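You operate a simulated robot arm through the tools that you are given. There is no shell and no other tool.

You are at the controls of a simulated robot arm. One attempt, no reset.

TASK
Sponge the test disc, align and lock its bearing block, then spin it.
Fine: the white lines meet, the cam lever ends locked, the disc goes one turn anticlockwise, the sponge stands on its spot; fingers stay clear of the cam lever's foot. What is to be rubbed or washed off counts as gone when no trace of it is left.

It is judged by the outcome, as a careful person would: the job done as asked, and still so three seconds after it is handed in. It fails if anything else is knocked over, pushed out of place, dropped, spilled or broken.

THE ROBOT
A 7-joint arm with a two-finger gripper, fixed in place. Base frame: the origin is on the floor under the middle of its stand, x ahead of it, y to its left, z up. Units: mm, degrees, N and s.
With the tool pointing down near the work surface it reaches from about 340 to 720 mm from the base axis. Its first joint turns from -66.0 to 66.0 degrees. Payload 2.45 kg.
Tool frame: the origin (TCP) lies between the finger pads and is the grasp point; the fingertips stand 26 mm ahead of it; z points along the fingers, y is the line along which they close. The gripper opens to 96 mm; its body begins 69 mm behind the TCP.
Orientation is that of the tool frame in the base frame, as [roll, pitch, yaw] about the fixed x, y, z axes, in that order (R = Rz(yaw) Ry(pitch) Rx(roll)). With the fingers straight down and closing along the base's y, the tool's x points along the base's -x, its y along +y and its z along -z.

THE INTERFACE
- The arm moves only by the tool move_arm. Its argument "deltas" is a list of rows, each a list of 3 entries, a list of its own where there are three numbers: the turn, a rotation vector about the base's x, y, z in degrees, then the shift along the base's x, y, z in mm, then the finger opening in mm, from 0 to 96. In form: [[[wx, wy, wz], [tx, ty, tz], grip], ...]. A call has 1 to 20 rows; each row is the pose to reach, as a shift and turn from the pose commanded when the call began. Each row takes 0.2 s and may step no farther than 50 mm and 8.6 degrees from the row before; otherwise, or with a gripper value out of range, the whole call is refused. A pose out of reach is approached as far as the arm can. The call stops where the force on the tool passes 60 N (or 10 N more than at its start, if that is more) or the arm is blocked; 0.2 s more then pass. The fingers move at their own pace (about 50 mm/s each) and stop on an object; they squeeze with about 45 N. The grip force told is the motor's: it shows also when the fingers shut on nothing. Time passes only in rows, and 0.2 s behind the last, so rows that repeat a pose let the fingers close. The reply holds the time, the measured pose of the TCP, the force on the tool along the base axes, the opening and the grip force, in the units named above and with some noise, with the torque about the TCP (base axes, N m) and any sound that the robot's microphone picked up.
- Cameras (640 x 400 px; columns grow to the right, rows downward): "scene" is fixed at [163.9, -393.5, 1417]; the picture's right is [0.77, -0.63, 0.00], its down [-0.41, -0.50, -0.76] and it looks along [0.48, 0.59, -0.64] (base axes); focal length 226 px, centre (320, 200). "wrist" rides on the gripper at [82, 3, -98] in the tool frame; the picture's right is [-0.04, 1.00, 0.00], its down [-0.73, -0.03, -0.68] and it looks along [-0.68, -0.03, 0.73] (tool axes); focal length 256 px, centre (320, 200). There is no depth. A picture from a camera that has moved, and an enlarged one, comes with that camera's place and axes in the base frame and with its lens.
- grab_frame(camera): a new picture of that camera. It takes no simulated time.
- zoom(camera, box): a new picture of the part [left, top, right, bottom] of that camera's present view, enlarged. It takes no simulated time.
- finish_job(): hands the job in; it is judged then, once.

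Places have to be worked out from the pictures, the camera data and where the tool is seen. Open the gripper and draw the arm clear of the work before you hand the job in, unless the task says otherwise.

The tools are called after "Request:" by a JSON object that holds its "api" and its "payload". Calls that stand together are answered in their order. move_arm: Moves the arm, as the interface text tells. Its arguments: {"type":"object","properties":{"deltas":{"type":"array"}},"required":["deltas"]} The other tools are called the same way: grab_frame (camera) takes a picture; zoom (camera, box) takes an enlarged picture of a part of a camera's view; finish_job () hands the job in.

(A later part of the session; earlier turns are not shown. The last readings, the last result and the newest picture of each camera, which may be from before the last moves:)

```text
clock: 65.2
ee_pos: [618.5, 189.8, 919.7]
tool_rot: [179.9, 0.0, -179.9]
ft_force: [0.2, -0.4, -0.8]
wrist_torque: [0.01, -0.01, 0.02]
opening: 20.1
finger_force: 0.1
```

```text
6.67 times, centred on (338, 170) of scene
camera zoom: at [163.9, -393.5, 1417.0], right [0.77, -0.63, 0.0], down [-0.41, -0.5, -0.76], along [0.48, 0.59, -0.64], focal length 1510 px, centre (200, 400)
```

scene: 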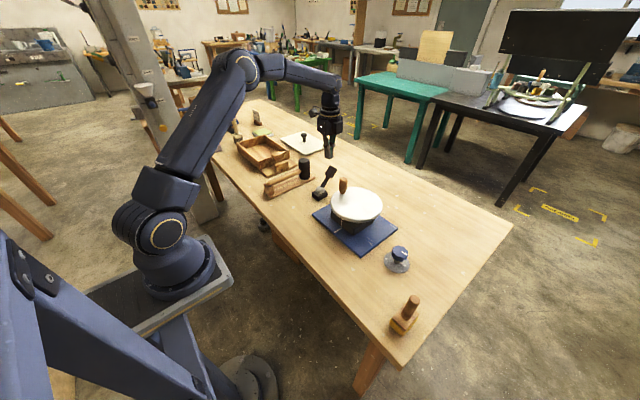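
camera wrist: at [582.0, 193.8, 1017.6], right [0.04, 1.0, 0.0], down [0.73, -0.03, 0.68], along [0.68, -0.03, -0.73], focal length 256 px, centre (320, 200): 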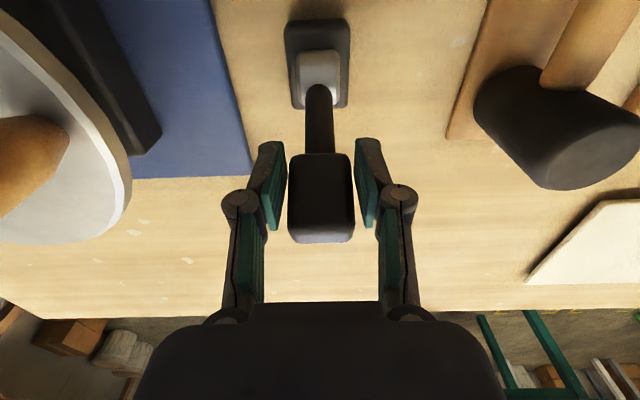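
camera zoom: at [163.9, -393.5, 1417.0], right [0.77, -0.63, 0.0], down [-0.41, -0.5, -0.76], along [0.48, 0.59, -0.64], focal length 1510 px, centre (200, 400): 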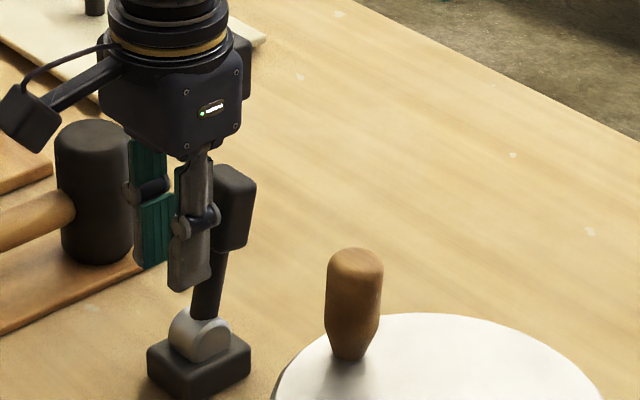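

The grip slipped off: the opening is 20 mm with no force, and the lever stays at about 10° from upright, maybe at a stop. I'll open, back off and look closely.

Request:
{"api": "move_arm", "payload": {"deltas": [[[0, 0, 0], [0, 0, 0], 60], [[0, 0, 0], [-20, 0, 10], 60], [[0, 0, 0], [-50, 0, 40], 60], [[0, 0, 0], [-85, 0, 60], 60], [[0, 0, 0], [-120, 0, 60], 60], [[0, 0, 0], [-120, 0, 60], 60]]}}

Request:
{"api": "grab_frame", "payload": {"camera": "wrist"}}

Request:
{"api": "zoom", "payload": {"camera": "wrist", "box": [250, 140, 410, 280]}}

Request:
{"api": "zoom", "payload": {"camera": "scene", "box": [300, 160, 348, 210]}}

```text
clock: 66.6
ee_pos: [499.6, 189.9, 980.6]
tool_rot: [-180.0, -0.1, 180.0]
ft_force: [0.1, 0.7, -0.6]
wrist_torque: [0.02, 0.0, 0.0]
opening: 60.0
finger_force: 0.1
```

```text
taken
camera wrist: at [417.3, 194.2, 1078.8], right [0.04, 1.0, 0.0], down [0.73, -0.03, 0.68], along [0.68, -0.03, -0.73], focal length 256 px, centre (320, 200)
```

wrist: 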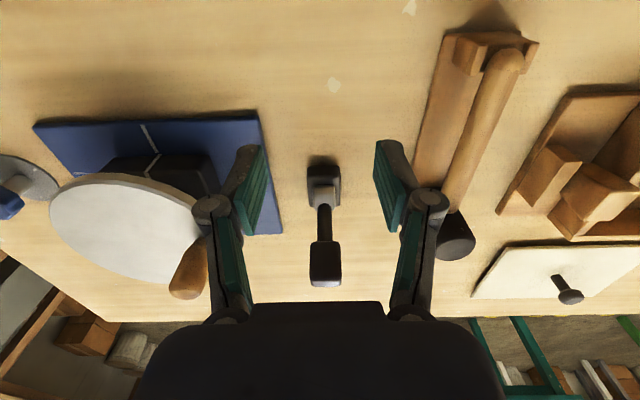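

```text
2.86 times, centred on (330, 210) of wrist
camera zoom: at [417.3, 194.2, 1078.8], right [0.04, 1.0, 0.0], down [0.73, -0.03, 0.68], along [0.68, -0.03, -0.73], focal length 731 px, centre (291, 171)
```

zoom: 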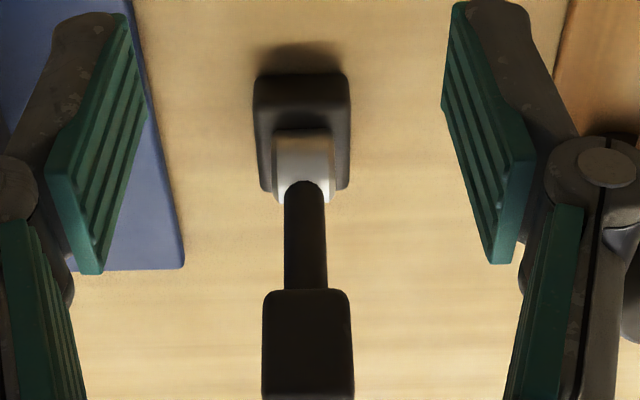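

```text
8.00 times, centred on (324, 185) of scene
camera zoom: at [163.9, -393.5, 1417.0], right [0.77, -0.63, 0.0], down [-0.41, -0.5, -0.76], along [0.48, 0.59, -0.64], focal length 1812 px, centre (288, 320)
```

zoom: 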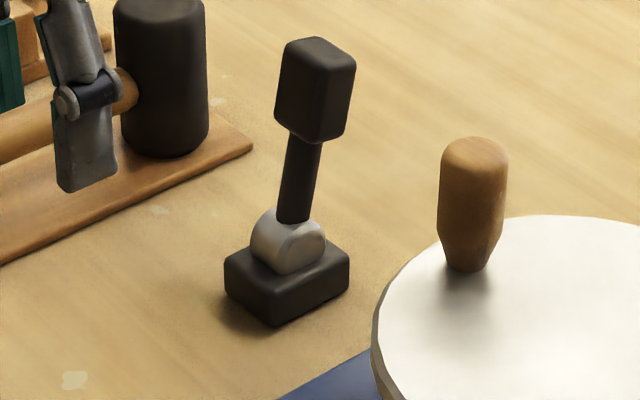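

The lever stands about 10° forward of upright; the cam's bulge suggests it can swing further toward -x. I'll go over the top and push its grip from the +x side with closed fingers to find where it stops.

Request:
{"api": "move_arm", "payload": {"deltas": [[[0, 0, 0], [0, 0, 45], 30], [[0, 0, 0], [45, 0, 50], 0], [[0, 0, 0], [90, 0, 50], 0], [[0, 0, 0], [135, 0, 50], 0], [[0, 0, 0], [175, 0, 50], 0], [[0, 0, 0], [197, 0, 50], 0], [[0, 0, 0], [197, 0, 10], 0], [[0, 0, 0], [197, 0, -30], 0], [[0, 0, 0], [197, 0, -57], 0], [[0, 0, 0], [197, 0, -57], 0]]}}

Request:
{"api": "zoom", "payload": {"camera": "scene", "box": [290, 140, 386, 200]}}

Request:
{"api": "grab_frame", "payload": {"camera": "wrist"}}

```text
clock: 68.8
ee_pos: [696.2, 190.5, 922.1]
tool_rot: [179.9, 0.0, 180.0]
ft_force: [-0.5, -0.6, -0.2]
wrist_torque: [0.02, -0.01, 0.03]
opening: 0.1
finger_force: 28.6
out of reach, approached as far as the arm can: row 6
```

```text
6.67 times, centred on (338, 170) of scene
camera zoom: at [163.9, -393.5, 1417.0], right [0.77, -0.63, 0.0], down [-0.41, -0.5, -0.76], along [0.48, 0.59, -0.64], focal length 1510 px, centre (200, 400)
```

zoom: 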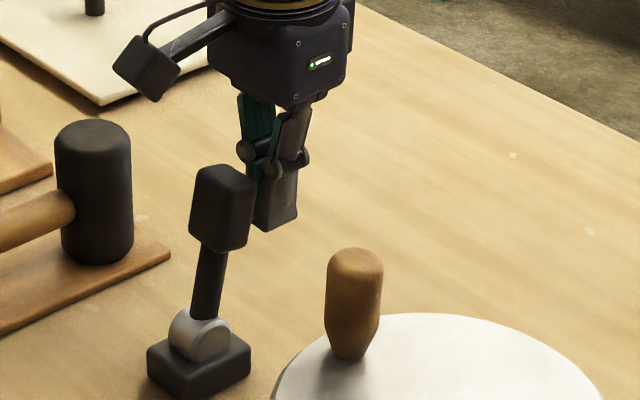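

```text
taken
camera wrist: at [614.2, 193.0, 1020.5], right [0.04, 1.0, 0.0], down [0.73, -0.03, 0.68], along [0.68, -0.03, -0.73], focal length 256 px, centre (320, 200)
```

wrist: 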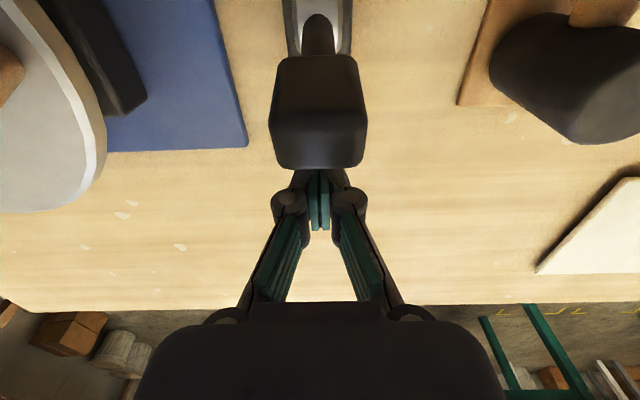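

The closed fingers are behind the lever's grip at [696,190,922]. I'll push in -x slowly.

Request:
{"api": "move_arm", "payload": {"deltas": [[[0, 0, 0], [-6, 0, 0], 0], [[0, 0, 0], [-12, 0, 0], 0], [[0, 0, 0], [-18, 0, 0], 0], [[0, 0, 0], [-18, 0, 0], 0]]}}

Request:
{"api": "zoom", "payload": {"camera": "scene", "box": [290, 140, 386, 200]}}

```text
clock: 69.8
ee_pos: [677.6, 189.9, 922.1]
tool_rot: [179.9, 0.0, 179.9]
ft_force: [0.5, -0.6, 0.4]
wrist_torque: [0.01, -0.02, -0.02]
opening: 6.0
finger_force: 28.8
```

```text
6.67 times, centred on (338, 170) of scene
camera zoom: at [163.9, -393.5, 1417.0], right [0.77, -0.63, 0.0], down [-0.41, -0.5, -0.76], along [0.48, 0.59, -0.64], focal length 1510 px, centre (200, 400)
```

zoom: 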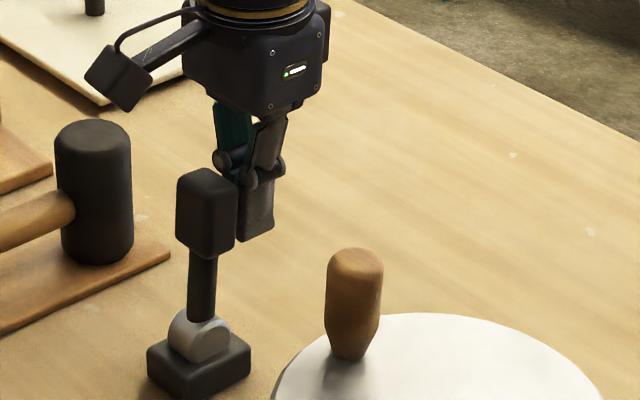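

The lever swings freely past its earlier position. I'll keep pushing toward -x.

Request:
{"api": "move_arm", "payload": {"deltas": [[[0, 0, 0], [-7, 0, 0], 0], [[0, 0, 0], [-14, 0, 0], 0], [[0, 0, 0], [-21, 0, 0], 0], [[0, 0, 0], [-28, 0, 0], 0], [[0, 0, 0], [-28, 0, 0], 0]]}}

Request:
{"api": "zoom", "payload": {"camera": "scene", "box": [290, 140, 386, 200]}}

```text
clock: 71.0
ee_pos: [649.9, 189.2, 922.2]
tool_rot: [180.0, 0.0, 180.0]
ft_force: [0.7, -0.3, 0.1]
wrist_torque: [0.02, -0.01, 0.02]
opening: 6.0
finger_force: 28.3
```

```text
6.67 times, centred on (338, 170) of scene
camera zoom: at [163.9, -393.5, 1417.0], right [0.77, -0.63, 0.0], down [-0.41, -0.5, -0.76], along [0.48, 0.59, -0.64], focal length 1510 px, centre (200, 400)
```

zoom: 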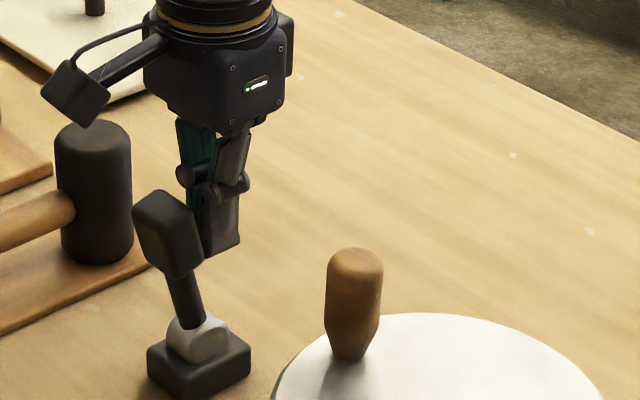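

The lever now leans about 20° toward -x, still with little force. Continuing.

Request:
{"api": "move_arm", "payload": {"deltas": [[[0, 0, 0], [-7, 0, 0], 0], [[0, 0, 0], [-14, 0, 0], 0], [[0, 0, 0], [-21, 0, 0], 0], [[0, 0, 0], [-28, 0, 0], 0], [[0, 0, 0], [-28, 0, 0], 0]]}}

Request:
{"api": "zoom", "payload": {"camera": "scene", "box": [290, 140, 386, 200]}}

```text
clock: 72.2
ee_pos: [621.7, 189.5, 923.8]
tool_rot: [180.0, 0.1, -180.0]
ft_force: [-0.1, 0.2, 0.6]
wrist_torque: [0.01, 0.02, -0.02]
opening: 0.0
finger_force: 28.2
```

```text
6.67 times, centred on (338, 170) of scene
camera zoom: at [163.9, -393.5, 1417.0], right [0.77, -0.63, 0.0], down [-0.41, -0.5, -0.76], along [0.48, 0.59, -0.64], focal length 1510 px, centre (200, 400)
```

zoom: 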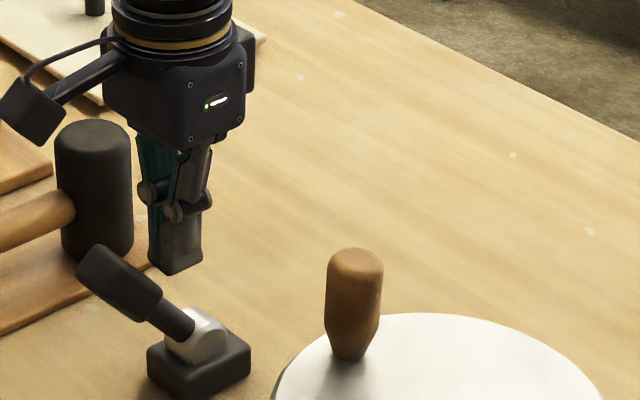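

The lever dropped over to the -x side, now leaning about 39° that way. I'll test whether the block is loose in this state: rise, turn -90°, and go back beside the disc rim.

Request:
{"api": "move_arm", "payload": {"deltas": [[[0, 0, 0], [0, 0, 40], 0], [[0, 0, 0], [0, 0, 80], 0], [[0, 0, -8], [0, 0, 114], 0], [[0, 0, -16], [5, -15, 114], 0], [[0, 0, -24], [10, -30, 114], 0], [[0, 0, -32], [18, -45, 114], 0], [[0, 0, -40], [18, -52, 114], 0], [[0, 0, -48], [18, -52, 114], 0], [[0, 0, -56], [18, -52, 114], 0], [[0, 0, -64], [18, -52, 114], 0], [[0, 0, -72], [18, -52, 114], 0], [[0, 0, -80], [18, -60, 100], 0], [[0, 0, -88], [18, -65, 80], 0], [[0, 0, -90], [18, -70, 40], 0], [[0, 0, -90], [18, -72, 0], 0], [[0, 0, -90], [18, -80, -6], 0], [[0, 0, -90], [18, -90, -6], 0], [[0, 0, -90], [18, -98, -6], 0], [[0, 0, -90], [18, -98, -6], 0]]}}

Request:
{"api": "grab_frame", "payload": {"camera": "wrist"}}

Request:
{"api": "zoom", "payload": {"camera": "scene", "box": [290, 150, 418, 240]}}

```text
clock: 76.2
ee_pos: [640.1, 92.2, 915.2]
tool_rot: [179.9, 0.0, 90.1]
ft_force: [-0.7, -0.4, 0.1]
wrist_torque: [0.02, 0.01, 0.02]
opening: 0.1
finger_force: 28.1
```

```text
taken
camera wrist: at [642.4, 174.2, 1014.6], right [1.0, -0.04, 0.0], down [-0.03, -0.73, 0.68], along [-0.03, -0.68, -0.73], focal length 256 px, centre (320, 200)
```

wrist: 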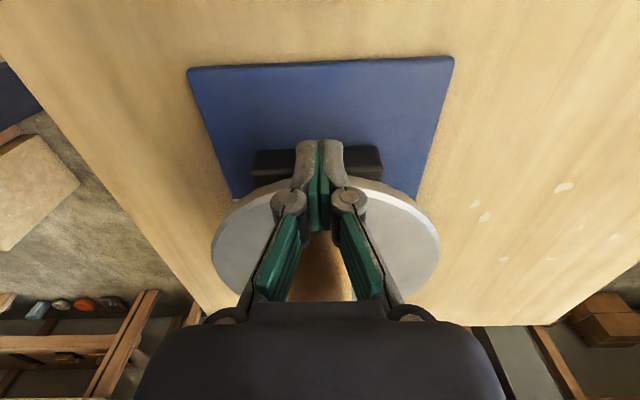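

```text
4.44 times, centred on (354, 195) of scene
camera zoom: at [163.9, -393.5, 1417.0], right [0.77, -0.63, 0.0], down [-0.41, -0.5, -0.76], along [0.48, 0.59, -0.64], focal length 1007 px, centre (169, 222)
```

zoom: 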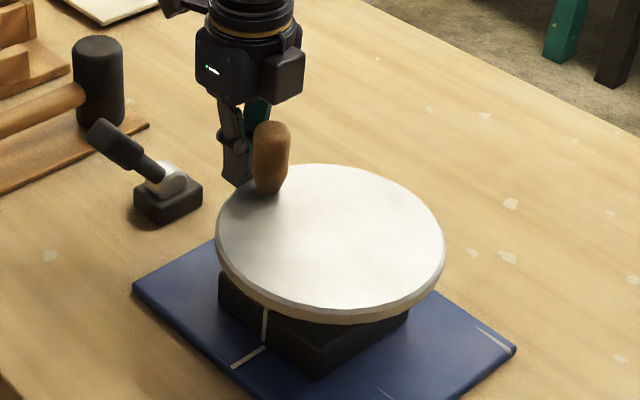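

I'm back just off the rim, with the lever resting on the -x side. I'll push -y gently and see whether the block moves now.

Request:
{"api": "move_arm", "payload": {"deltas": [[[0, 0, 0], [0, -2, 0], 0], [[0, 0, 0], [0, -4, 0], 0], [[0, 0, 0], [0, -5, 0], 0], [[0, 0, 0], [0, -5, 0], 0]]}}

Request:
{"api": "zoom", "payload": {"camera": "scene", "box": [320, 205, 368, 235]}}

```text
clock: 77.2
ee_pos: [640.2, 92.0, 916.1]
tool_rot: [-180.0, -0.5, 90.1]
ft_force: [-0.1, 26.0, -2.4]
wrist_torque: [0.49, -0.34, -0.03]
opening: 0.0
finger_force: 28.8
```

```text
13.33 times, centred on (344, 220) of scene
camera zoom: at [164.0, -392.8, 1417.2], right [0.77, -0.63, 0.0], down [-0.41, -0.5, -0.76], along [0.48, 0.59, -0.64], focal length 3020 px, centre (0, -67)
```

zoom: 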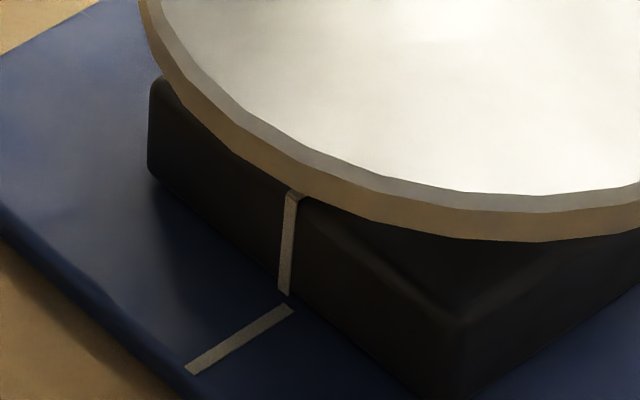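

Still stuck with 26 N. I want to measure whether the block is rotated relative to the plate, so I'll back off slightly and zoom on the block and plate edges from here.

Request:
{"api": "move_arm", "payload": {"deltas": [[[0, 0, 0], [0, 5, 0], 0], [[0, 0, 0], [0, 12, 0], 0], [[0, 0, 0], [0, 31, 0], 0], [[0, 0, 0], [0, 51, 20], 0], [[0, 0, 0], [0, 51, 20], 0]]}}

Request:
{"api": "zoom", "payload": {"camera": "wrist", "box": [180, 40, 460, 215]}}

Request:
{"api": "grab_frame", "payload": {"camera": "wrist"}}

```text
clock: 78.4
ee_pos: [640.1, 138.1, 937.1]
tool_rot: [180.0, 0.0, 90.1]
ft_force: [0.1, 0.6, 0.0]
wrist_torque: [0.05, -0.03, -0.03]
opening: 0.0
finger_force: 29.0
```

```text
2.29 times, centred on (320, 128) of wrist
camera zoom: at [642.8, 220.1, 1034.6], right [1.0, -0.04, 0.0], down [-0.03, -0.73, 0.68], along [-0.03, -0.68, -0.73], focal length 585 px, centre (320, 366)
```

zoom: 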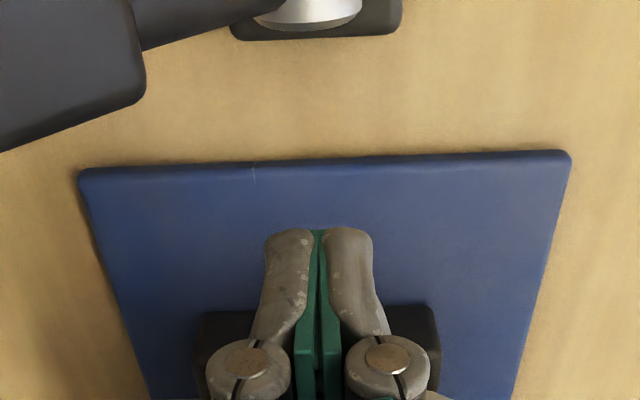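

```text
taken
camera wrist: at [642.8, 220.1, 1034.6], right [1.0, -0.04, 0.0], down [-0.03, -0.73, 0.68], along [-0.03, -0.68, -0.73], focal length 256 px, centre (320, 200)
```

wrist: 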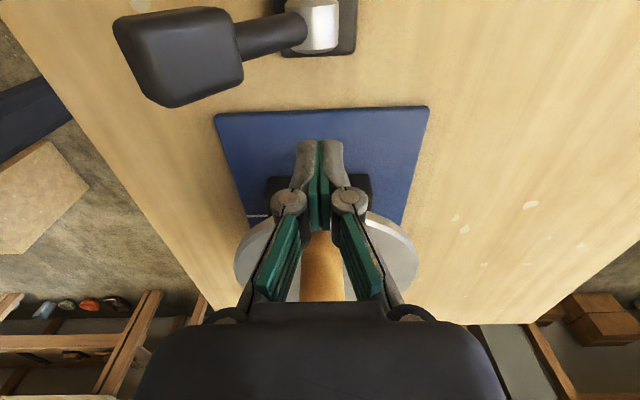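

The block's edges are parallel to the plate's, so it's a pure y offset. I'll push on the rim again with the lever in this -x state, going up to higher force this time.

Request:
{"api": "move_arm", "payload": {"deltas": [[[0, 0, 0], [0, -10, -20], 0], [[0, 0, 0], [0, -30, -20], 0], [[0, 0, 0], [0, -44, -20], 0], [[0, 0, 0], [0, -48, -20], 0], [[0, 0, 0], [0, -50, -20], 0], [[0, 0, 0], [0, -52, -20], 0], [[0, 0, 0], [0, -54, -20], 0], [[0, 0, 0], [0, -54, -20], 0]]}}

Request:
{"api": "zoom", "payload": {"camera": "scene", "box": [320, 205, 368, 235]}}

```text
clock: 80.2
ee_pos: [639.3, 90.8, 916.1]
tool_rot: [-179.9, -0.7, 90.3]
ft_force: [-0.6, 32.8, 1.1]
wrist_torque: [0.59, -0.29, -0.07]
opening: 0.0
finger_force: 28.2
```

```text
13.33 times, centred on (344, 220) of scene
camera zoom: at [163.9, -392.7, 1417.3], right [0.77, -0.63, 0.0], down [-0.41, -0.5, -0.76], along [0.48, 0.59, -0.64], focal length 3020 px, centre (0, -67)
```

zoom: 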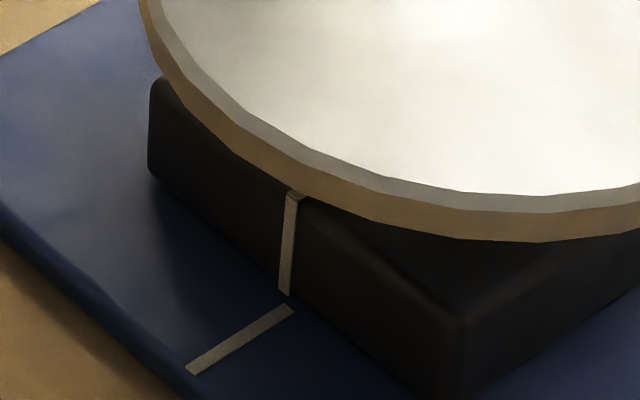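

33 N, not moving. I'll continue the push in 1 mm rows toward ~50 N and watch for motion.

Request:
{"api": "move_arm", "payload": {"deltas": [[[0, 0, 0], [0, -1, 0], 0], [[0, 0, 0], [0, -2, 0], 0], [[0, 0, 0], [0, -3, 0], 0], [[0, 0, 0], [0, -4, 0], 0], [[0, 0, 0], [0, -5, 0], 0], [[0, 0, 0], [0, -6, 0], 0], [[0, 0, 0], [0, -6, 0], 0]]}}

Request:
{"api": "zoom", "payload": {"camera": "scene", "box": [320, 205, 368, 235]}}

```text
clock: 81.8
ee_pos: [638.9, 91.8, 915.7]
tool_rot: [-180.0, -1.0, 90.6]
ft_force: [-2.0, 48.1, 15.6]
wrist_torque: [0.62, 0.01, -0.12]
opening: 0.0
finger_force: 28.7
```

```text
13.33 times, centred on (344, 220) of scene
camera zoom: at [163.6, -392.3, 1417.4], right [0.77, -0.63, 0.0], down [-0.41, -0.5, -0.76], along [0.48, 0.59, -0.64], focal length 3020 px, centre (0, -67)
```

zoom: 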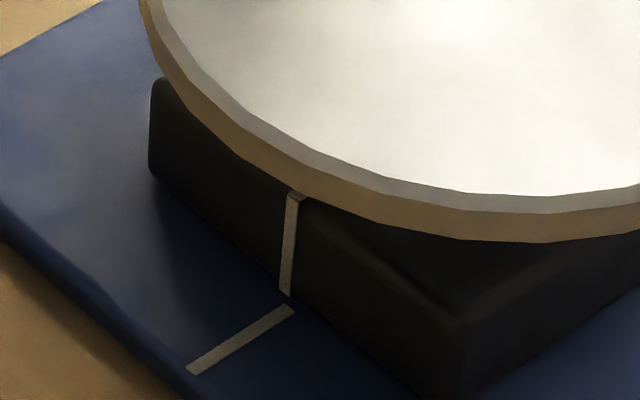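

Even 48 N does not move it in this lever state. The lever itself seems held only by friction, so its end stops may lie further. I'll release the push and look at the cam closely.

Request:
{"api": "move_arm", "payload": {"deltas": [[[0, 0, 0], [0, 8, 0], 0], [[0, 0, 0], [0, 20, 0], 0], [[0, 0, 0], [0, 50, 0], 0], [[0, 0, 0], [0, 60, 40], 0], [[0, 0, 0], [0, 60, 80], 0], [[0, 0, 0], [0, 60, 120], 0], [[0, 0, 0], [0, 60, 120], 0]]}}

Request:
{"api": "zoom", "payload": {"camera": "scene", "box": [300, 170, 340, 205]}}

Request:
{"api": "grab_frame", "payload": {"camera": "wrist"}}

Request:
{"api": "zoom", "payload": {"camera": "scene", "box": [320, 205, 368, 235]}}

```text
clock: 83.4
ee_pos: [639.3, 137.5, 1036.9]
tool_rot: [180.0, -0.1, 89.9]
ft_force: [0.2, -0.3, 0.3]
wrist_torque: [0.04, 0.0, 0.03]
opening: 0.0
finger_force: 28.1
```

```text
11.43 times, centred on (320, 188) of scene
camera zoom: at [163.9, -393.5, 1417.0], right [0.77, -0.63, 0.0], down [-0.41, -0.5, -0.76], along [0.48, 0.59, -0.64], focal length 2588 px, centre (320, 343)
```

zoom: 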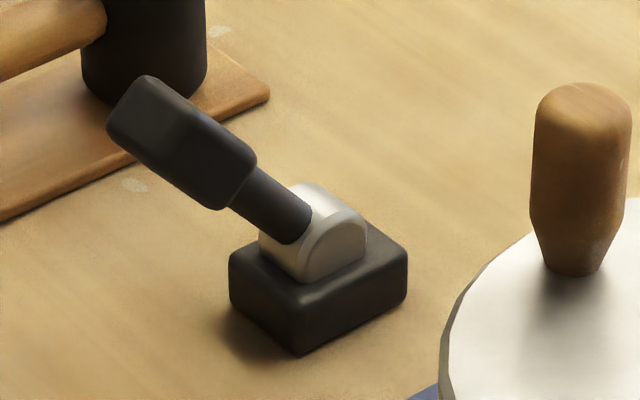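

```text
taken
camera wrist: at [642.3, 219.8, 1134.9], right [1.0, -0.04, 0.0], down [-0.03, -0.73, 0.68], along [-0.03, -0.68, -0.73], focal length 256 px, centre (320, 200)
```

wrist: 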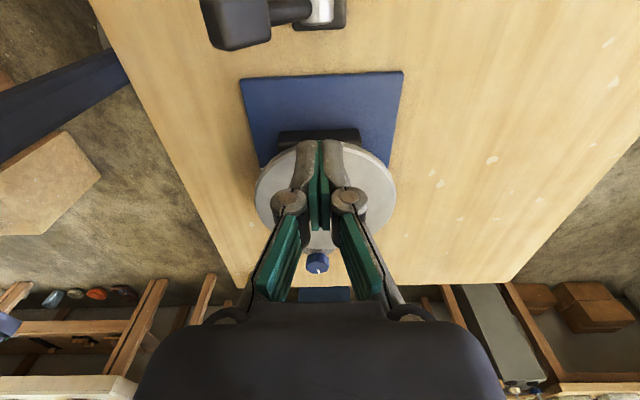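

```text
13.33 times, centred on (344, 220) of scene
camera zoom: at [163.9, -393.5, 1417.0], right [0.77, -0.63, 0.0], down [-0.41, -0.5, -0.76], along [0.48, 0.59, -0.64], focal length 3020 px, centre (0, -67)
```

zoom: 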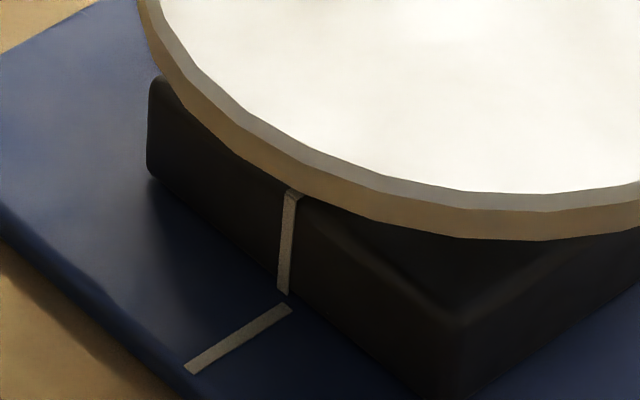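

The lever is at about 129° and the block is unmoved. I'll press the lever's grip further down on the -x side from above with closed fingertips, keeping well outside the foot (x ≤ 590), to see where its stop is.

Request:
{"api": "move_arm", "payload": {"deltas": [[[0, 0, 0], [-35, 25, 0], 0], [[0, 0, 0], [-66, 50, 0], 0], [[0, 0, 0], [-66, 50, -30], 0], [[0, 0, 0], [-66, 50, -55], 0], [[0, 0, 0], [-66, 50, -55], 0]]}}

Request:
{"api": "zoom", "payload": {"camera": "scene", "box": [280, 150, 360, 210]}}

Request:
{"api": "zoom", "payload": {"camera": "wrist", "box": [240, 80, 400, 220]}}

```text
clock: 84.6
ee_pos: [574.0, 188.8, 981.6]
tool_rot: [179.9, 0.0, 89.9]
ft_force: [-0.3, -0.4, 0.2]
wrist_torque: [0.02, 0.03, 0.0]
opening: 0.1
finger_force: 28.5
```

```text
6.67 times, centred on (320, 180) of scene
camera zoom: at [163.9, -393.5, 1417.0], right [0.77, -0.63, 0.0], down [-0.41, -0.5, -0.76], along [0.48, 0.59, -0.64], focal length 1510 px, centre (320, 333)
```

zoom: 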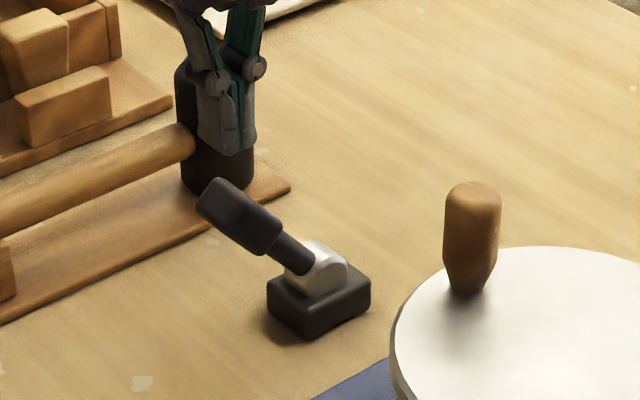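

```text
2.86 times, centred on (320, 150) of wrist
camera zoom: at [576.0, 270.8, 1079.4], right [1.0, -0.04, 0.0], down [-0.03, -0.73, 0.68], along [-0.03, -0.68, -0.73], focal length 731 px, centre (320, 343)
```

zoom: 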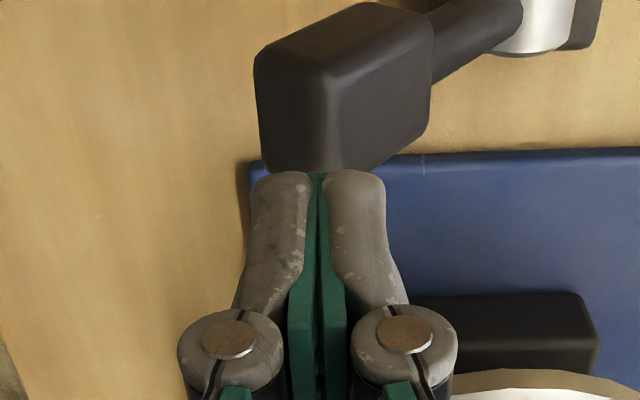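

The fingertips are above the lever grip. I'll press down in 5 mm rows and read the force.

Request:
{"api": "move_arm", "payload": {"deltas": [[[0, 0, 0], [0, 0, -6], 0], [[0, 0, 0], [0, 0, -12], 0], [[0, 0, 0], [0, 0, -18], 0], [[0, 0, 0], [0, 0, -24], 0], [[0, 0, 0], [0, 0, -30], 0], [[0, 0, 0], [0, 0, -30], 0]]}}

Request:
{"api": "zoom", "payload": {"camera": "scene", "box": [280, 150, 360, 210]}}

```text
clock: 86.0
ee_pos: [573.5, 188.0, 950.6]
tool_rot: [-180.0, 0.1, 90.0]
ft_force: [-0.7, -1.3, 3.9]
wrist_torque: [-0.01, 0.0, -0.05]
opening: 0.0
finger_force: 28.5
```

```text
6.67 times, centred on (320, 180) of scene
camera zoom: at [163.8, -393.6, 1417.0], right [0.77, -0.63, 0.0], down [-0.41, -0.5, -0.76], along [0.48, 0.59, -0.64], focal length 1510 px, centre (320, 333)
```

zoom: 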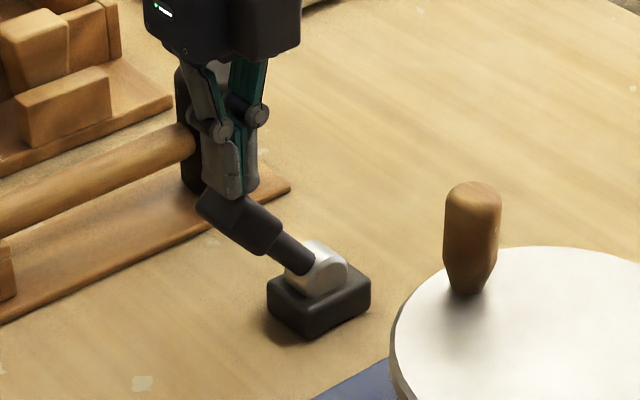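

Light contact (4 N) at z≈951. I'll continue pressing down gradually.

Request:
{"api": "move_arm", "payload": {"deltas": [[[0, 0, 0], [0, 0, -4], 0], [[0, 0, 0], [0, 0, -8], 0], [[0, 0, 0], [0, 0, -12], 0], [[0, 0, 0], [0, 0, -16], 0], [[0, 0, 0], [0, 0, -16], 0]]}}

Request:
{"api": "zoom", "payload": {"camera": "scene", "box": [280, 150, 360, 210]}}

```text
clock: 86.6
ee_pos: [575.2, 188.7, 952.1]
tool_rot: [179.8, -0.2, 90.0]
ft_force: [-3.4, -0.8, 12.3]
wrist_torque: [-0.03, 0.08, 0.02]
opening: 6.0
finger_force: 28.4
stopped in row 2: the force on the tool passed its limit at 68 N (the readings are from after the stop); the commanded pose is now the measured one
```

```text
6.67 times, centred on (320, 180) of scene
camera zoom: at [163.6, -393.6, 1417.0], right [0.77, -0.63, 0.0], down [-0.41, -0.5, -0.76], along [0.48, 0.59, -0.64], focal length 1510 px, centre (320, 333)
```

zoom: 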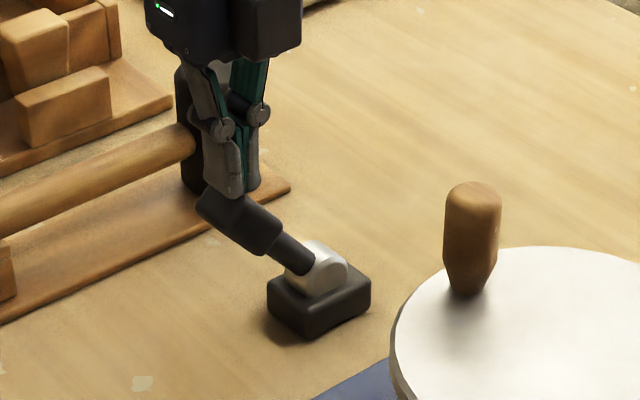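

At 68 N the lever doesn't go further, so 129° is a hard stop; the two lever stops are about ±39° from upright. I'll rise and go back to the rim to push harder in this state, in measured increments.

Request:
{"api": "move_arm", "payload": {"deltas": [[[0, 0, 0], [0, 0, 40], 0], [[0, 0, 0], [0, 0, 85], 0], [[0, 0, 0], [30, -25, 85], 0], [[0, 0, 0], [64, -50, 85], 0], [[0, 0, 0], [64, -65, 45], 0], [[0, 0, 0], [64, -69, 0], 0], [[0, 0, 0], [64, -69, -35], 0], [[0, 0, 0], [64, -85, -35], 0], [[0, 0, 0], [64, -95, -35], 0], [[0, 0, 0], [64, -99, -35], 0], [[0, 0, 0], [64, -102, -35], 0], [[0, 0, 0], [64, -105, -35], 0], [[0, 0, 0], [64, -108, -35], 0], [[0, 0, 0], [64, -108, -35], 0]]}}

```text
clock: 89.6
ee_pos: [637.3, 91.8, 913.9]
tool_rot: [179.9, -1.0, 90.4]
ft_force: [1.1, 42.6, -1.1]
wrist_torque: [0.64, -0.52, -0.12]
opening: 0.0
finger_force: 28.6
```

42.6 N now. I'll go on in 1 mm rows toward 57 N.

Request:
{"api": "move_arm", "payload": {"deltas": [[[0, 0, 0], [0, -1, 0], 0], [[0, 0, 0], [0, -2, 0], 0], [[0, 0, 0], [0, -3, 0], 0], [[0, 0, 0], [0, -4, 0], 0], [[0, 0, 0], [0, -4, 0], 0]]}}

Request:
{"api": "zoom", "payload": {"camera": "scene", "box": [320, 205, 368, 235]}}

```text
clock: 90.8
ee_pos: [637.2, 91.2, 915.2]
tool_rot: [179.9, -1.3, 90.6]
ft_force: [-2.9, 51.3, 12.9]
wrist_torque: [0.56, 0.06, -0.14]
opening: 0.2
finger_force: 28.4
```

```text
13.33 times, centred on (344, 220) of scene
camera zoom: at [163.6, -392.3, 1417.4], right [0.77, -0.63, 0.0], down [-0.41, -0.5, -0.76], along [0.48, 0.59, -0.64], focal length 3020 px, centre (0, -67)
```

zoom: 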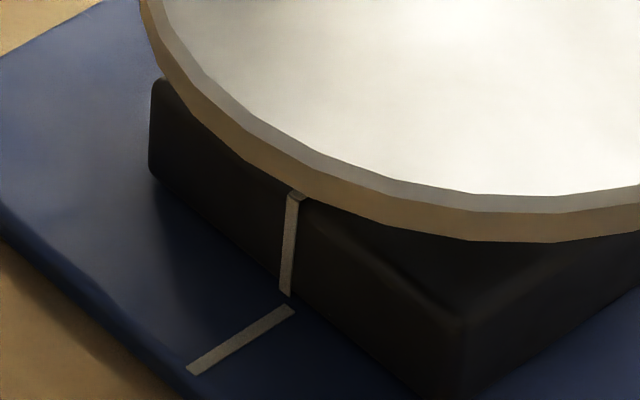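

Still no motion at 51 N. One more small increment in this state.

Request:
{"api": "move_arm", "payload": {"deltas": [[[0, 0, 0], [0, -1, 0], 0], [[0, 0, 0], [0, -2, 0], 0], [[0, 0, 0], [0, -2, 0], 0]]}}

Request:
{"api": "zoom", "payload": {"camera": "scene", "box": [320, 205, 368, 235]}}

```text
clock: 91.6
ee_pos: [635.9, 91.3, 913.8]
tool_rot: [179.9, -1.5, 90.6]
ft_force: [-4.7, 55.3, 19.3]
wrist_torque: [0.53, 0.33, -0.18]
opening: 0.2
finger_force: 28.4
```

```text
13.33 times, centred on (344, 220) of scene
camera zoom: at [163.4, -392.2, 1417.5], right [0.77, -0.63, 0.0], down [-0.41, -0.5, -0.76], along [0.48, 0.59, -0.64], focal length 3020 px, centre (0, -67)
```

zoom: 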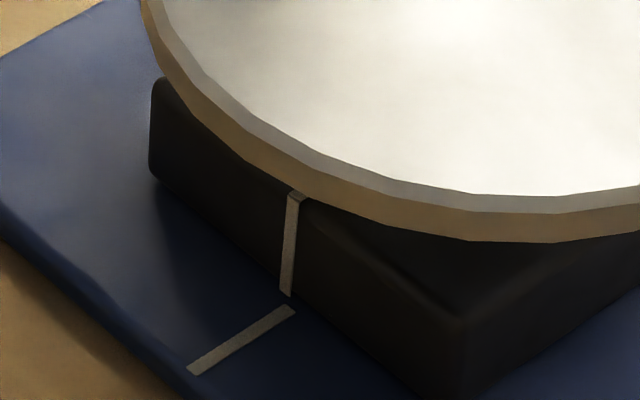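

No motion at 55 N, so this lever state looks like the locked one. I'll release, go to the -x side of the lever and push it back toward its original +x stop, then retest the block with more force there.

Request:
{"api": "move_arm", "payload": {"deltas": [[[0, 0, 0], [0, 8, 0], 0], [[0, 0, 0], [0, 20, 0], 0], [[0, 0, 0], [0, 45, 0], 0], [[0, 0, 0], [0, 46, 40], 0], [[0, 0, 0], [0, 46, 80], 0], [[0, 0, 0], [0, 46, 120], 0], [[0, 0, 0], [-35, 70, 120], 0], [[0, 0, 0], [-70, 95, 120], 0], [[0, 0, 0], [-105, 115, 120], 0], [[0, 0, 0], [-105, 115, 75], 0], [[0, 0, 0], [-105, 115, 30], 0], [[0, 0, 0], [-105, 115, 3], 0], [[0, 0, 0], [-105, 115, 3], 0]]}}

Request:
{"api": "zoom", "payload": {"camera": "scene", "box": [270, 140, 366, 210]}}

```text
clock: 94.4
ee_pos: [533.5, 189.3, 917.5]
tool_rot: [179.9, -0.2, 90.1]
ft_force: [-0.2, 0.3, 0.2]
wrist_torque: [0.0, -0.01, -0.01]
opening: 0.0
finger_force: 28.0
```

```text
5.71 times, centred on (318, 175) of scene
camera zoom: at [163.9, -393.5, 1417.0], right [0.77, -0.63, 0.0], down [-0.41, -0.5, -0.76], along [0.48, 0.59, -0.64], focal length 1294 px, centre (331, 343)
```

zoom: 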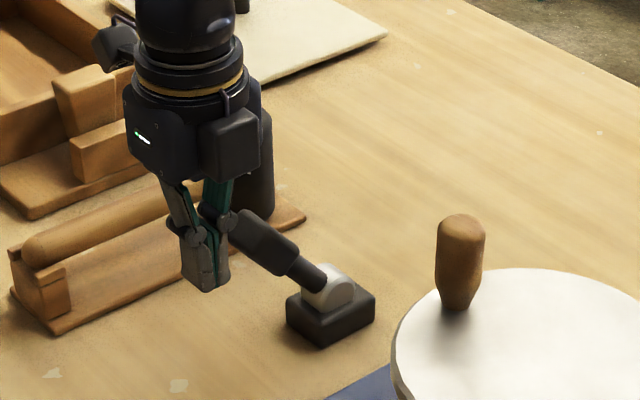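

I'm on the -x side of the lever. I'll push its grip in +x up and over, back to the original side.

Request:
{"api": "move_arm", "payload": {"deltas": [[[0, 0, 0], [8, 0, 0], 0], [[0, 0, 0], [16, 0, 0], 0], [[0, 0, 0], [24, 0, 0], 0], [[0, 0, 0], [32, 0, 0], 0], [[0, 0, 0], [40, 0, 0], 0], [[0, 0, 0], [48, 0, 0], 0], [[0, 0, 0], [56, 0, 0], 0], [[0, 0, 0], [64, 0, 0], 0], [[0, 0, 0], [72, 0, 0], 0], [[0, 0, 0], [80, 0, 0], 0], [[0, 0, 0], [80, 0, 0], 0]]}}

Request:
{"api": "zoom", "payload": {"camera": "scene", "box": [270, 140, 366, 210]}}

```text
clock: 95.1
ee_pos: [546.4, 189.7, 919.1]
tool_rot: [-178.7, -0.1, 90.3]
ft_force: [-19.7, -5.6, 18.1]
wrist_torque: [-0.03, -0.18, -0.06]
opening: 0.0
finger_force: 28.3
stopped in row 3: the force on the tool passed its limit at 69 N (the readings are from after the stop); the commanded pose is now the measured one
```

```text
5.71 times, centred on (318, 175) of scene
camera zoom: at [163.1, -393.8, 1417.0], right [0.77, -0.63, 0.0], down [-0.41, -0.5, -0.77], along [0.48, 0.59, -0.64], focal length 1294 px, centre (331, 343)
```

zoom: 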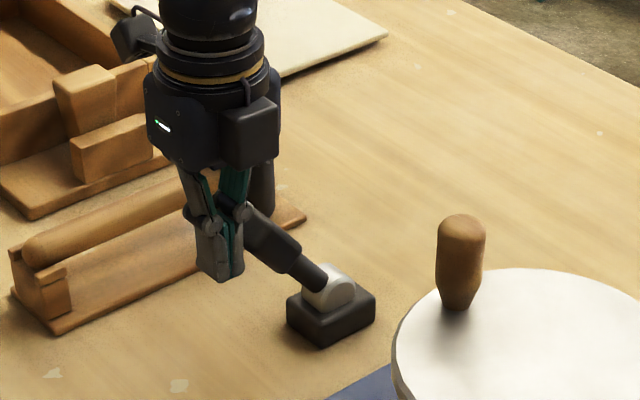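

The push went onto the grip's end face through the finger knuckle (force along the lever), so it couldn't turn it. I'll back off and turn the gripper +90° so the flat finger side faces +x.

Request:
{"api": "move_arm", "payload": {"deltas": [[[0, 0, 0], [-15, 0, 0], 0], [[0, 0, 8], [-30, 0, 0], 0], [[0, 0, 16], [-30, 0, 0], 0], [[0, 0, 24], [-30, 0, 0], 0], [[0, 0, 32], [-30, 0, 0], 0], [[0, 0, 40], [-30, 0, 0], 0], [[0, 0, 48], [-30, 0, 0], 0], [[0, 0, 56], [-30, 0, 0], 0], [[0, 0, 64], [-30, 0, 0], 0], [[0, 0, 72], [-30, 0, 0], 0], [[0, 0, 80], [-30, 0, 0], 0], [[0, 0, 88], [-30, 0, 0], 0], [[0, 0, 90], [-30, 0, 0], 0], [[0, 0, 90], [-30, 0, 0], 0]]}}

Request:
{"api": "grab_frame", "payload": {"camera": "wrist"}}

Request:
{"api": "zoom", "payload": {"camera": "scene", "box": [270, 140, 366, 210]}}

```text
clock: 98.1
ee_pos: [518.1, 189.2, 917.9]
tool_rot: [-179.1, -0.1, -179.8]
ft_force: [0.0, 0.0, 0.6]
wrist_torque: [-0.01, -0.02, -0.01]
opening: 0.0
finger_force: 28.5
```

```text
taken
camera wrist: at [436.0, 195.4, 1017.0], right [0.04, 1.0, -0.01], down [0.73, -0.02, 0.68], along [0.68, -0.03, -0.73], focal length 256 px, centre (320, 200)
```

wrist: 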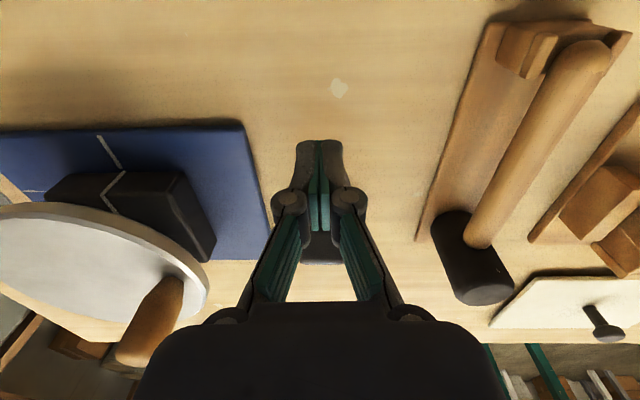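

```text
5.71 times, centred on (318, 175) of scene
camera zoom: at [163.9, -393.5, 1417.0], right [0.77, -0.63, 0.0], down [-0.41, -0.5, -0.76], along [0.48, 0.59, -0.64], focal length 1294 px, centre (331, 343)
```

zoom: 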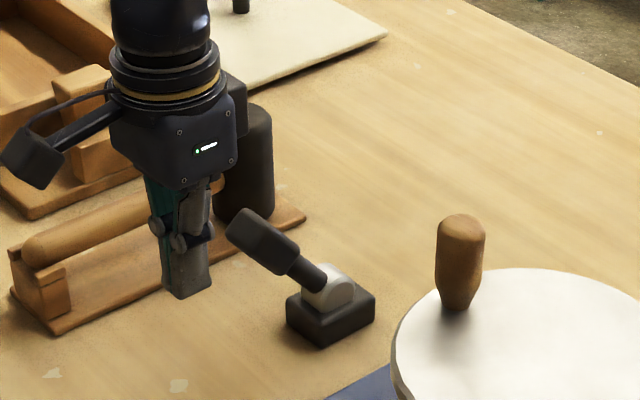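

Now the flat finger side faces the lever. I'll push +x against the lower corner of the grip.

Request:
{"api": "move_arm", "payload": {"deltas": [[[-0.9, 0, 0], [10, 0, 0], 0], [[-0.9, 0, 0], [20, 0, 0], 0], [[-0.9, 0, 0], [26, 0, 0], 0], [[-0.9, 0, 0], [32, 0, 0], 0], [[-0.9, 0, 0], [36, 0, 0], 0], [[-0.9, 0, 0], [36, 0, 0], 0]]}}

Request:
{"api": "zoom", "payload": {"camera": "scene", "box": [270, 140, 366, 210]}}

```text
clock: 99.5
ee_pos: [554.1, 190.5, 918.3]
tool_rot: [-178.3, -0.2, -179.8]
ft_force: [-2.3, -0.9, 0.8]
wrist_torque: [-0.01, 0.05, 0.02]
opening: 5.7
finger_force: 28.2
```

```text
5.71 times, centred on (318, 175) of scene
camera zoom: at [163.8, -393.5, 1417.0], right [0.77, -0.63, 0.0], down [-0.41, -0.5, -0.76], along [0.48, 0.59, -0.64], focal length 1294 px, centre (331, 343)
```

zoom: 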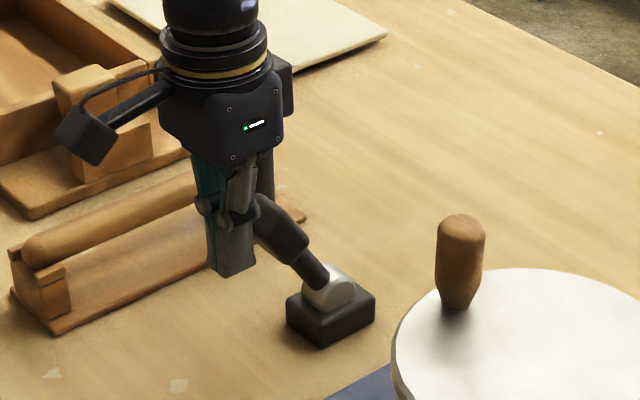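

The lever is moving with only 2 N. I'll continue pushing +x (and correct the small tool roll).

Request:
{"api": "move_arm", "payload": {"deltas": [[[0.8, 0, 0], [7, 0, 0], 0], [[1.7, 0, 0], [14, 0, 0], 0], [[1.7, 0, 0], [21, 0, 0], 0], [[1.7, 0, 0], [28, 0, 0], 0], [[1.7, 0, 0], [35, 0, 0], 0], [[1.7, 0, 0], [42, 0, 0], 0], [[1.7, 0, 0], [42, 0, 0], 0]]}}

Request:
{"api": "zoom", "payload": {"camera": "scene", "box": [270, 140, 366, 210]}}

```text
clock: 101.1
ee_pos: [597.1, 190.0, 919.1]
tool_rot: [180.0, -0.2, -179.9]
ft_force: [-0.9, 0.1, 0.5]
wrist_torque: [0.03, -0.02, 0.0]
opening: 0.0
finger_force: 28.5
```

```text
5.71 times, centred on (318, 175) of scene
camera zoom: at [163.9, -393.5, 1417.0], right [0.77, -0.63, 0.0], down [-0.41, -0.5, -0.76], along [0.48, 0.59, -0.64], focal length 1294 px, centre (331, 343)
```

zoom: 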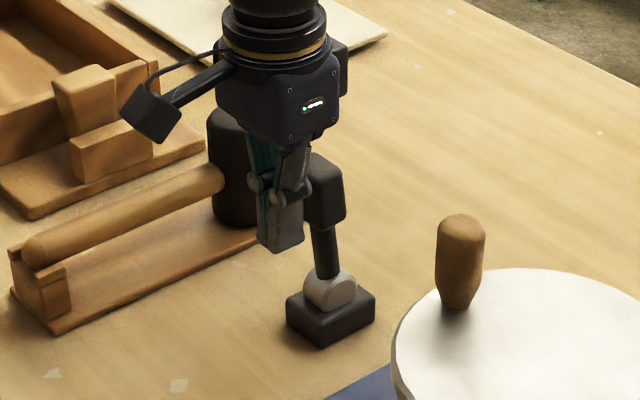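

The lever is now near upright again with almost no force. I'll continue to its original +x stop.

Request:
{"api": "move_arm", "payload": {"deltas": [[[0, 0, 0], [7, 0, 0], 0], [[0, 0, 0], [14, 0, 0], 0], [[0, 0, 0], [21, 0, 0], 0], [[0, 0, 0], [28, 0, 0], 0], [[0, 0, 0], [35, 0, 0], 0], [[0, 0, 0], [42, 0, 0], 0], [[0, 0, 0], [49, 0, 0], 0], [[0, 0, 0], [55, 0, 0], 0], [[0, 0, 0], [55, 0, 0], 0]]}}

Request:
{"api": "zoom", "payload": {"camera": "scene", "box": [270, 140, 366, 210]}}

```text
clock: 103.1
ee_pos: [651.6, 190.4, 919.1]
tool_rot: [-180.0, -0.1, -179.8]
ft_force: [-1.3, 0.0, -0.5]
wrist_torque: [-0.03, 0.0, 0.0]
opening: 6.0
finger_force: 28.8
```

```text
5.71 times, centred on (318, 175) of scene
camera zoom: at [163.9, -393.5, 1417.0], right [0.77, -0.63, 0.0], down [-0.41, -0.5, -0.76], along [0.48, 0.59, -0.64], focal length 1294 px, centre (331, 343)
```

zoom: 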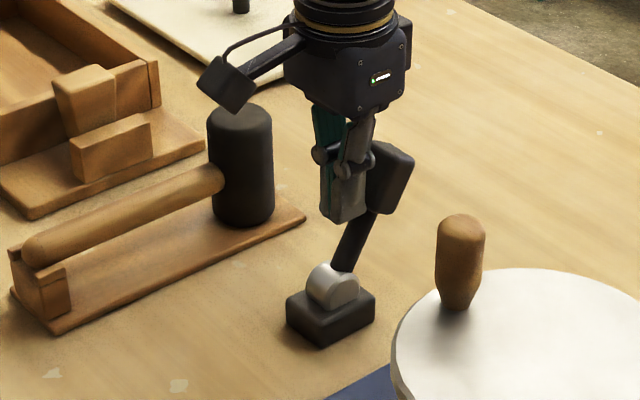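

The lever leans forward again, still free. I'll push the remaining way and see where it stops.

Request:
{"api": "move_arm", "payload": {"deltas": [[[0, 0, 0], [5, 0, 0], 0], [[0, 0, 0], [10, 0, 0], 0], [[0, 0, 0], [15, 0, 0], 0], [[0, 0, 0], [20, 0, 0], 0], [[0, 0, 0], [20, 0, 0], 0]]}}

Request:
{"api": "zoom", "payload": {"camera": "scene", "box": [270, 140, 366, 210]}}

```text
clock: 104.3
ee_pos: [665.1, 189.9, 918.4]
tool_rot: [-179.8, -1.2, -179.7]
ft_force: [-44.4, -2.8, 10.1]
wrist_torque: [0.11, 0.86, -0.1]
opening: 5.8
finger_force: 28.7
```

```text
5.71 times, centred on (318, 175) of scene
camera zoom: at [162.5, -393.7, 1417.1], right [0.77, -0.63, 0.0], down [-0.41, -0.5, -0.77], along [0.48, 0.59, -0.64], focal length 1294 px, centre (331, 343)
```

zoom: 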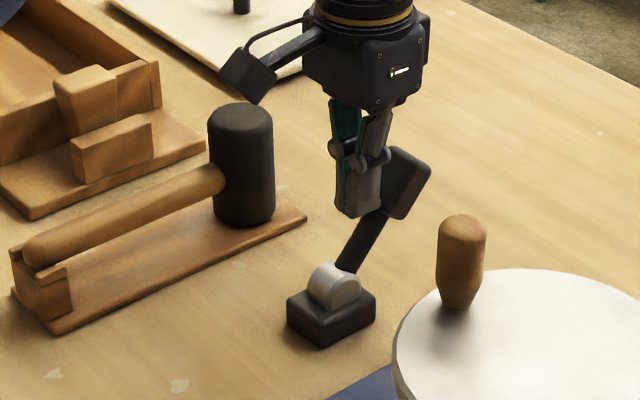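

The lever is at its +x stop (44 N). Now I'll return to the rim and test the block with the lever in this original state at higher force.

Request:
{"api": "move_arm", "payload": {"deltas": [[[0, 0, 0], [-12, 0, 0], 0], [[0, 0, 0], [-29, 0, 40], 0], [[0, 0, -8], [-29, 0, 80], 0], [[0, 0, -16], [-29, -10, 119], 0], [[0, 0, -24], [-29, -30, 119], 0], [[0, 0, -32], [-29, -45, 119], 0], [[0, 0, -40], [-29, -50, 119], 0], [[0, 0, -48], [-29, -50, 119], 0], [[0, 0, -56], [-29, -50, 119], 0], [[0, 0, -64], [-29, -50, 119], 0], [[0, 0, -72], [-29, -50, 119], 0], [[0, 0, -80], [-29, -60, 110], 0], [[0, 0, -88], [-29, -68, 80], 0], [[0, 0, -90], [-29, -70, 40], 0], [[0, 0, -90], [-29, -70, -1], 0], [[0, 0, -90], [-29, -85, -1], 0], [[0, 0, -90], [-29, -96, -1], 0], [[0, 0, -90], [-29, -96, -1], 0]]}}

Request:
{"api": "zoom", "payload": {"camera": "scene", "box": [290, 150, 418, 240]}}

```text
clock: 108.1
ee_pos: [642.2, 94.3, 917.7]
tool_rot: [180.0, 0.0, 90.1]
ft_force: [0.7, 0.6, 0.8]
wrist_torque: [-0.01, 0.01, 0.01]
opening: 0.1
finger_force: 28.4
```

```text
4.44 times, centred on (354, 195) of scene
camera zoom: at [163.9, -393.5, 1417.0], right [0.77, -0.63, 0.0], down [-0.41, -0.5, -0.76], along [0.48, 0.59, -0.64], focal length 1007 px, centre (169, 222)
```

zoom: 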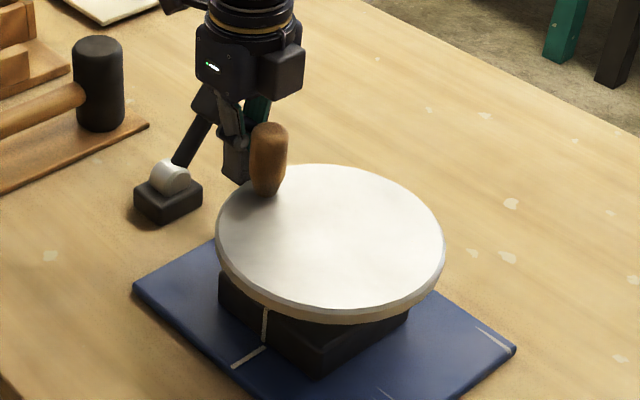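

In position just off the rim. I'll ramp the push up to about 45 N, then look.

Request:
{"api": "move_arm", "payload": {"deltas": [[[0, 0, 0], [0, -3, 0], 0], [[0, 0, 0], [0, -6, 0], 0], [[0, 0, 0], [0, -8, 0], 0], [[0, 0, 0], [0, -10, 0], 0], [[0, 0, 0], [0, -12, 0], 0], [[0, 0, 0], [0, -13, 0], 0], [[0, 0, 0], [0, -14, 0], 0], [[0, 0, 0], [0, -14, 0], 0]]}}

Request:
{"api": "zoom", "payload": {"camera": "scene", "box": [320, 205, 368, 235]}}

```text
clock: 109.9
ee_pos: [641.2, 91.4, 918.2]
tool_rot: [-180.0, -1.2, 90.5]
ft_force: [-2.3, 42.1, 5.3]
wrist_torque: [0.61, 0.07, -0.33]
opening: 0.0
finger_force: 28.4
```

```text
13.33 times, centred on (344, 220) of scene
camera zoom: at [163.7, -392.5, 1417.4], right [0.77, -0.63, 0.0], down [-0.41, -0.5, -0.76], along [0.48, 0.59, -0.64], focal length 3020 px, centre (0, -67)
```

zoom: 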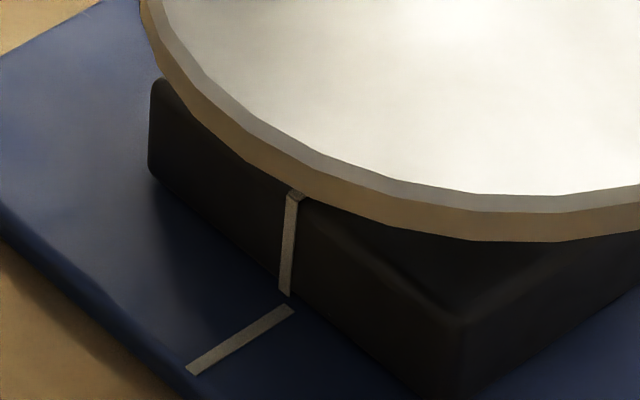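

42 N, not moving. I'll go on toward 55 N.

Request:
{"api": "move_arm", "payload": {"deltas": [[[0, 0, 0], [0, -1, 0], 0], [[0, 0, 0], [0, -2, 0], 0], [[0, 0, 0], [0, -3, 0], 0], [[0, 0, 0], [0, -4, 0], 0], [[0, 0, 0], [0, -4, 0], 0]]}}

Request:
{"api": "zoom", "payload": {"camera": "scene", "box": [320, 205, 368, 235]}}

```text
clock: 111.1
ee_pos: [639.2, 91.1, 917.1]
tool_rot: [-179.9, -1.3, 90.7]
ft_force: [-2.1, 50.8, 10.5]
wrist_torque: [0.66, 0.12, -0.42]
opening: 0.0
finger_force: 28.4
```

```text
13.33 times, centred on (344, 220) of scene
camera zoom: at [163.7, -392.2, 1417.4], right [0.77, -0.63, 0.0], down [-0.41, -0.5, -0.76], along [0.48, 0.59, -0.64], focal length 3020 px, centre (0, -67)
```

zoom: 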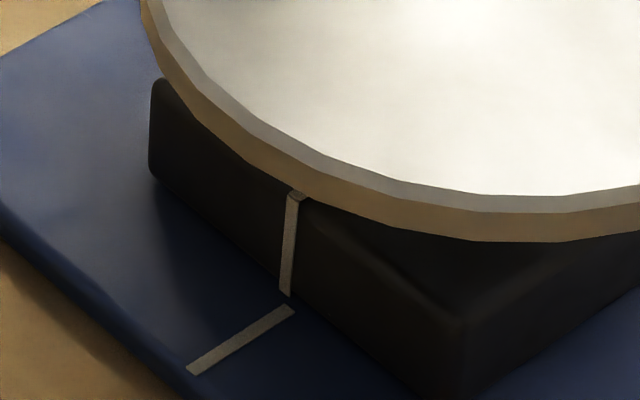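

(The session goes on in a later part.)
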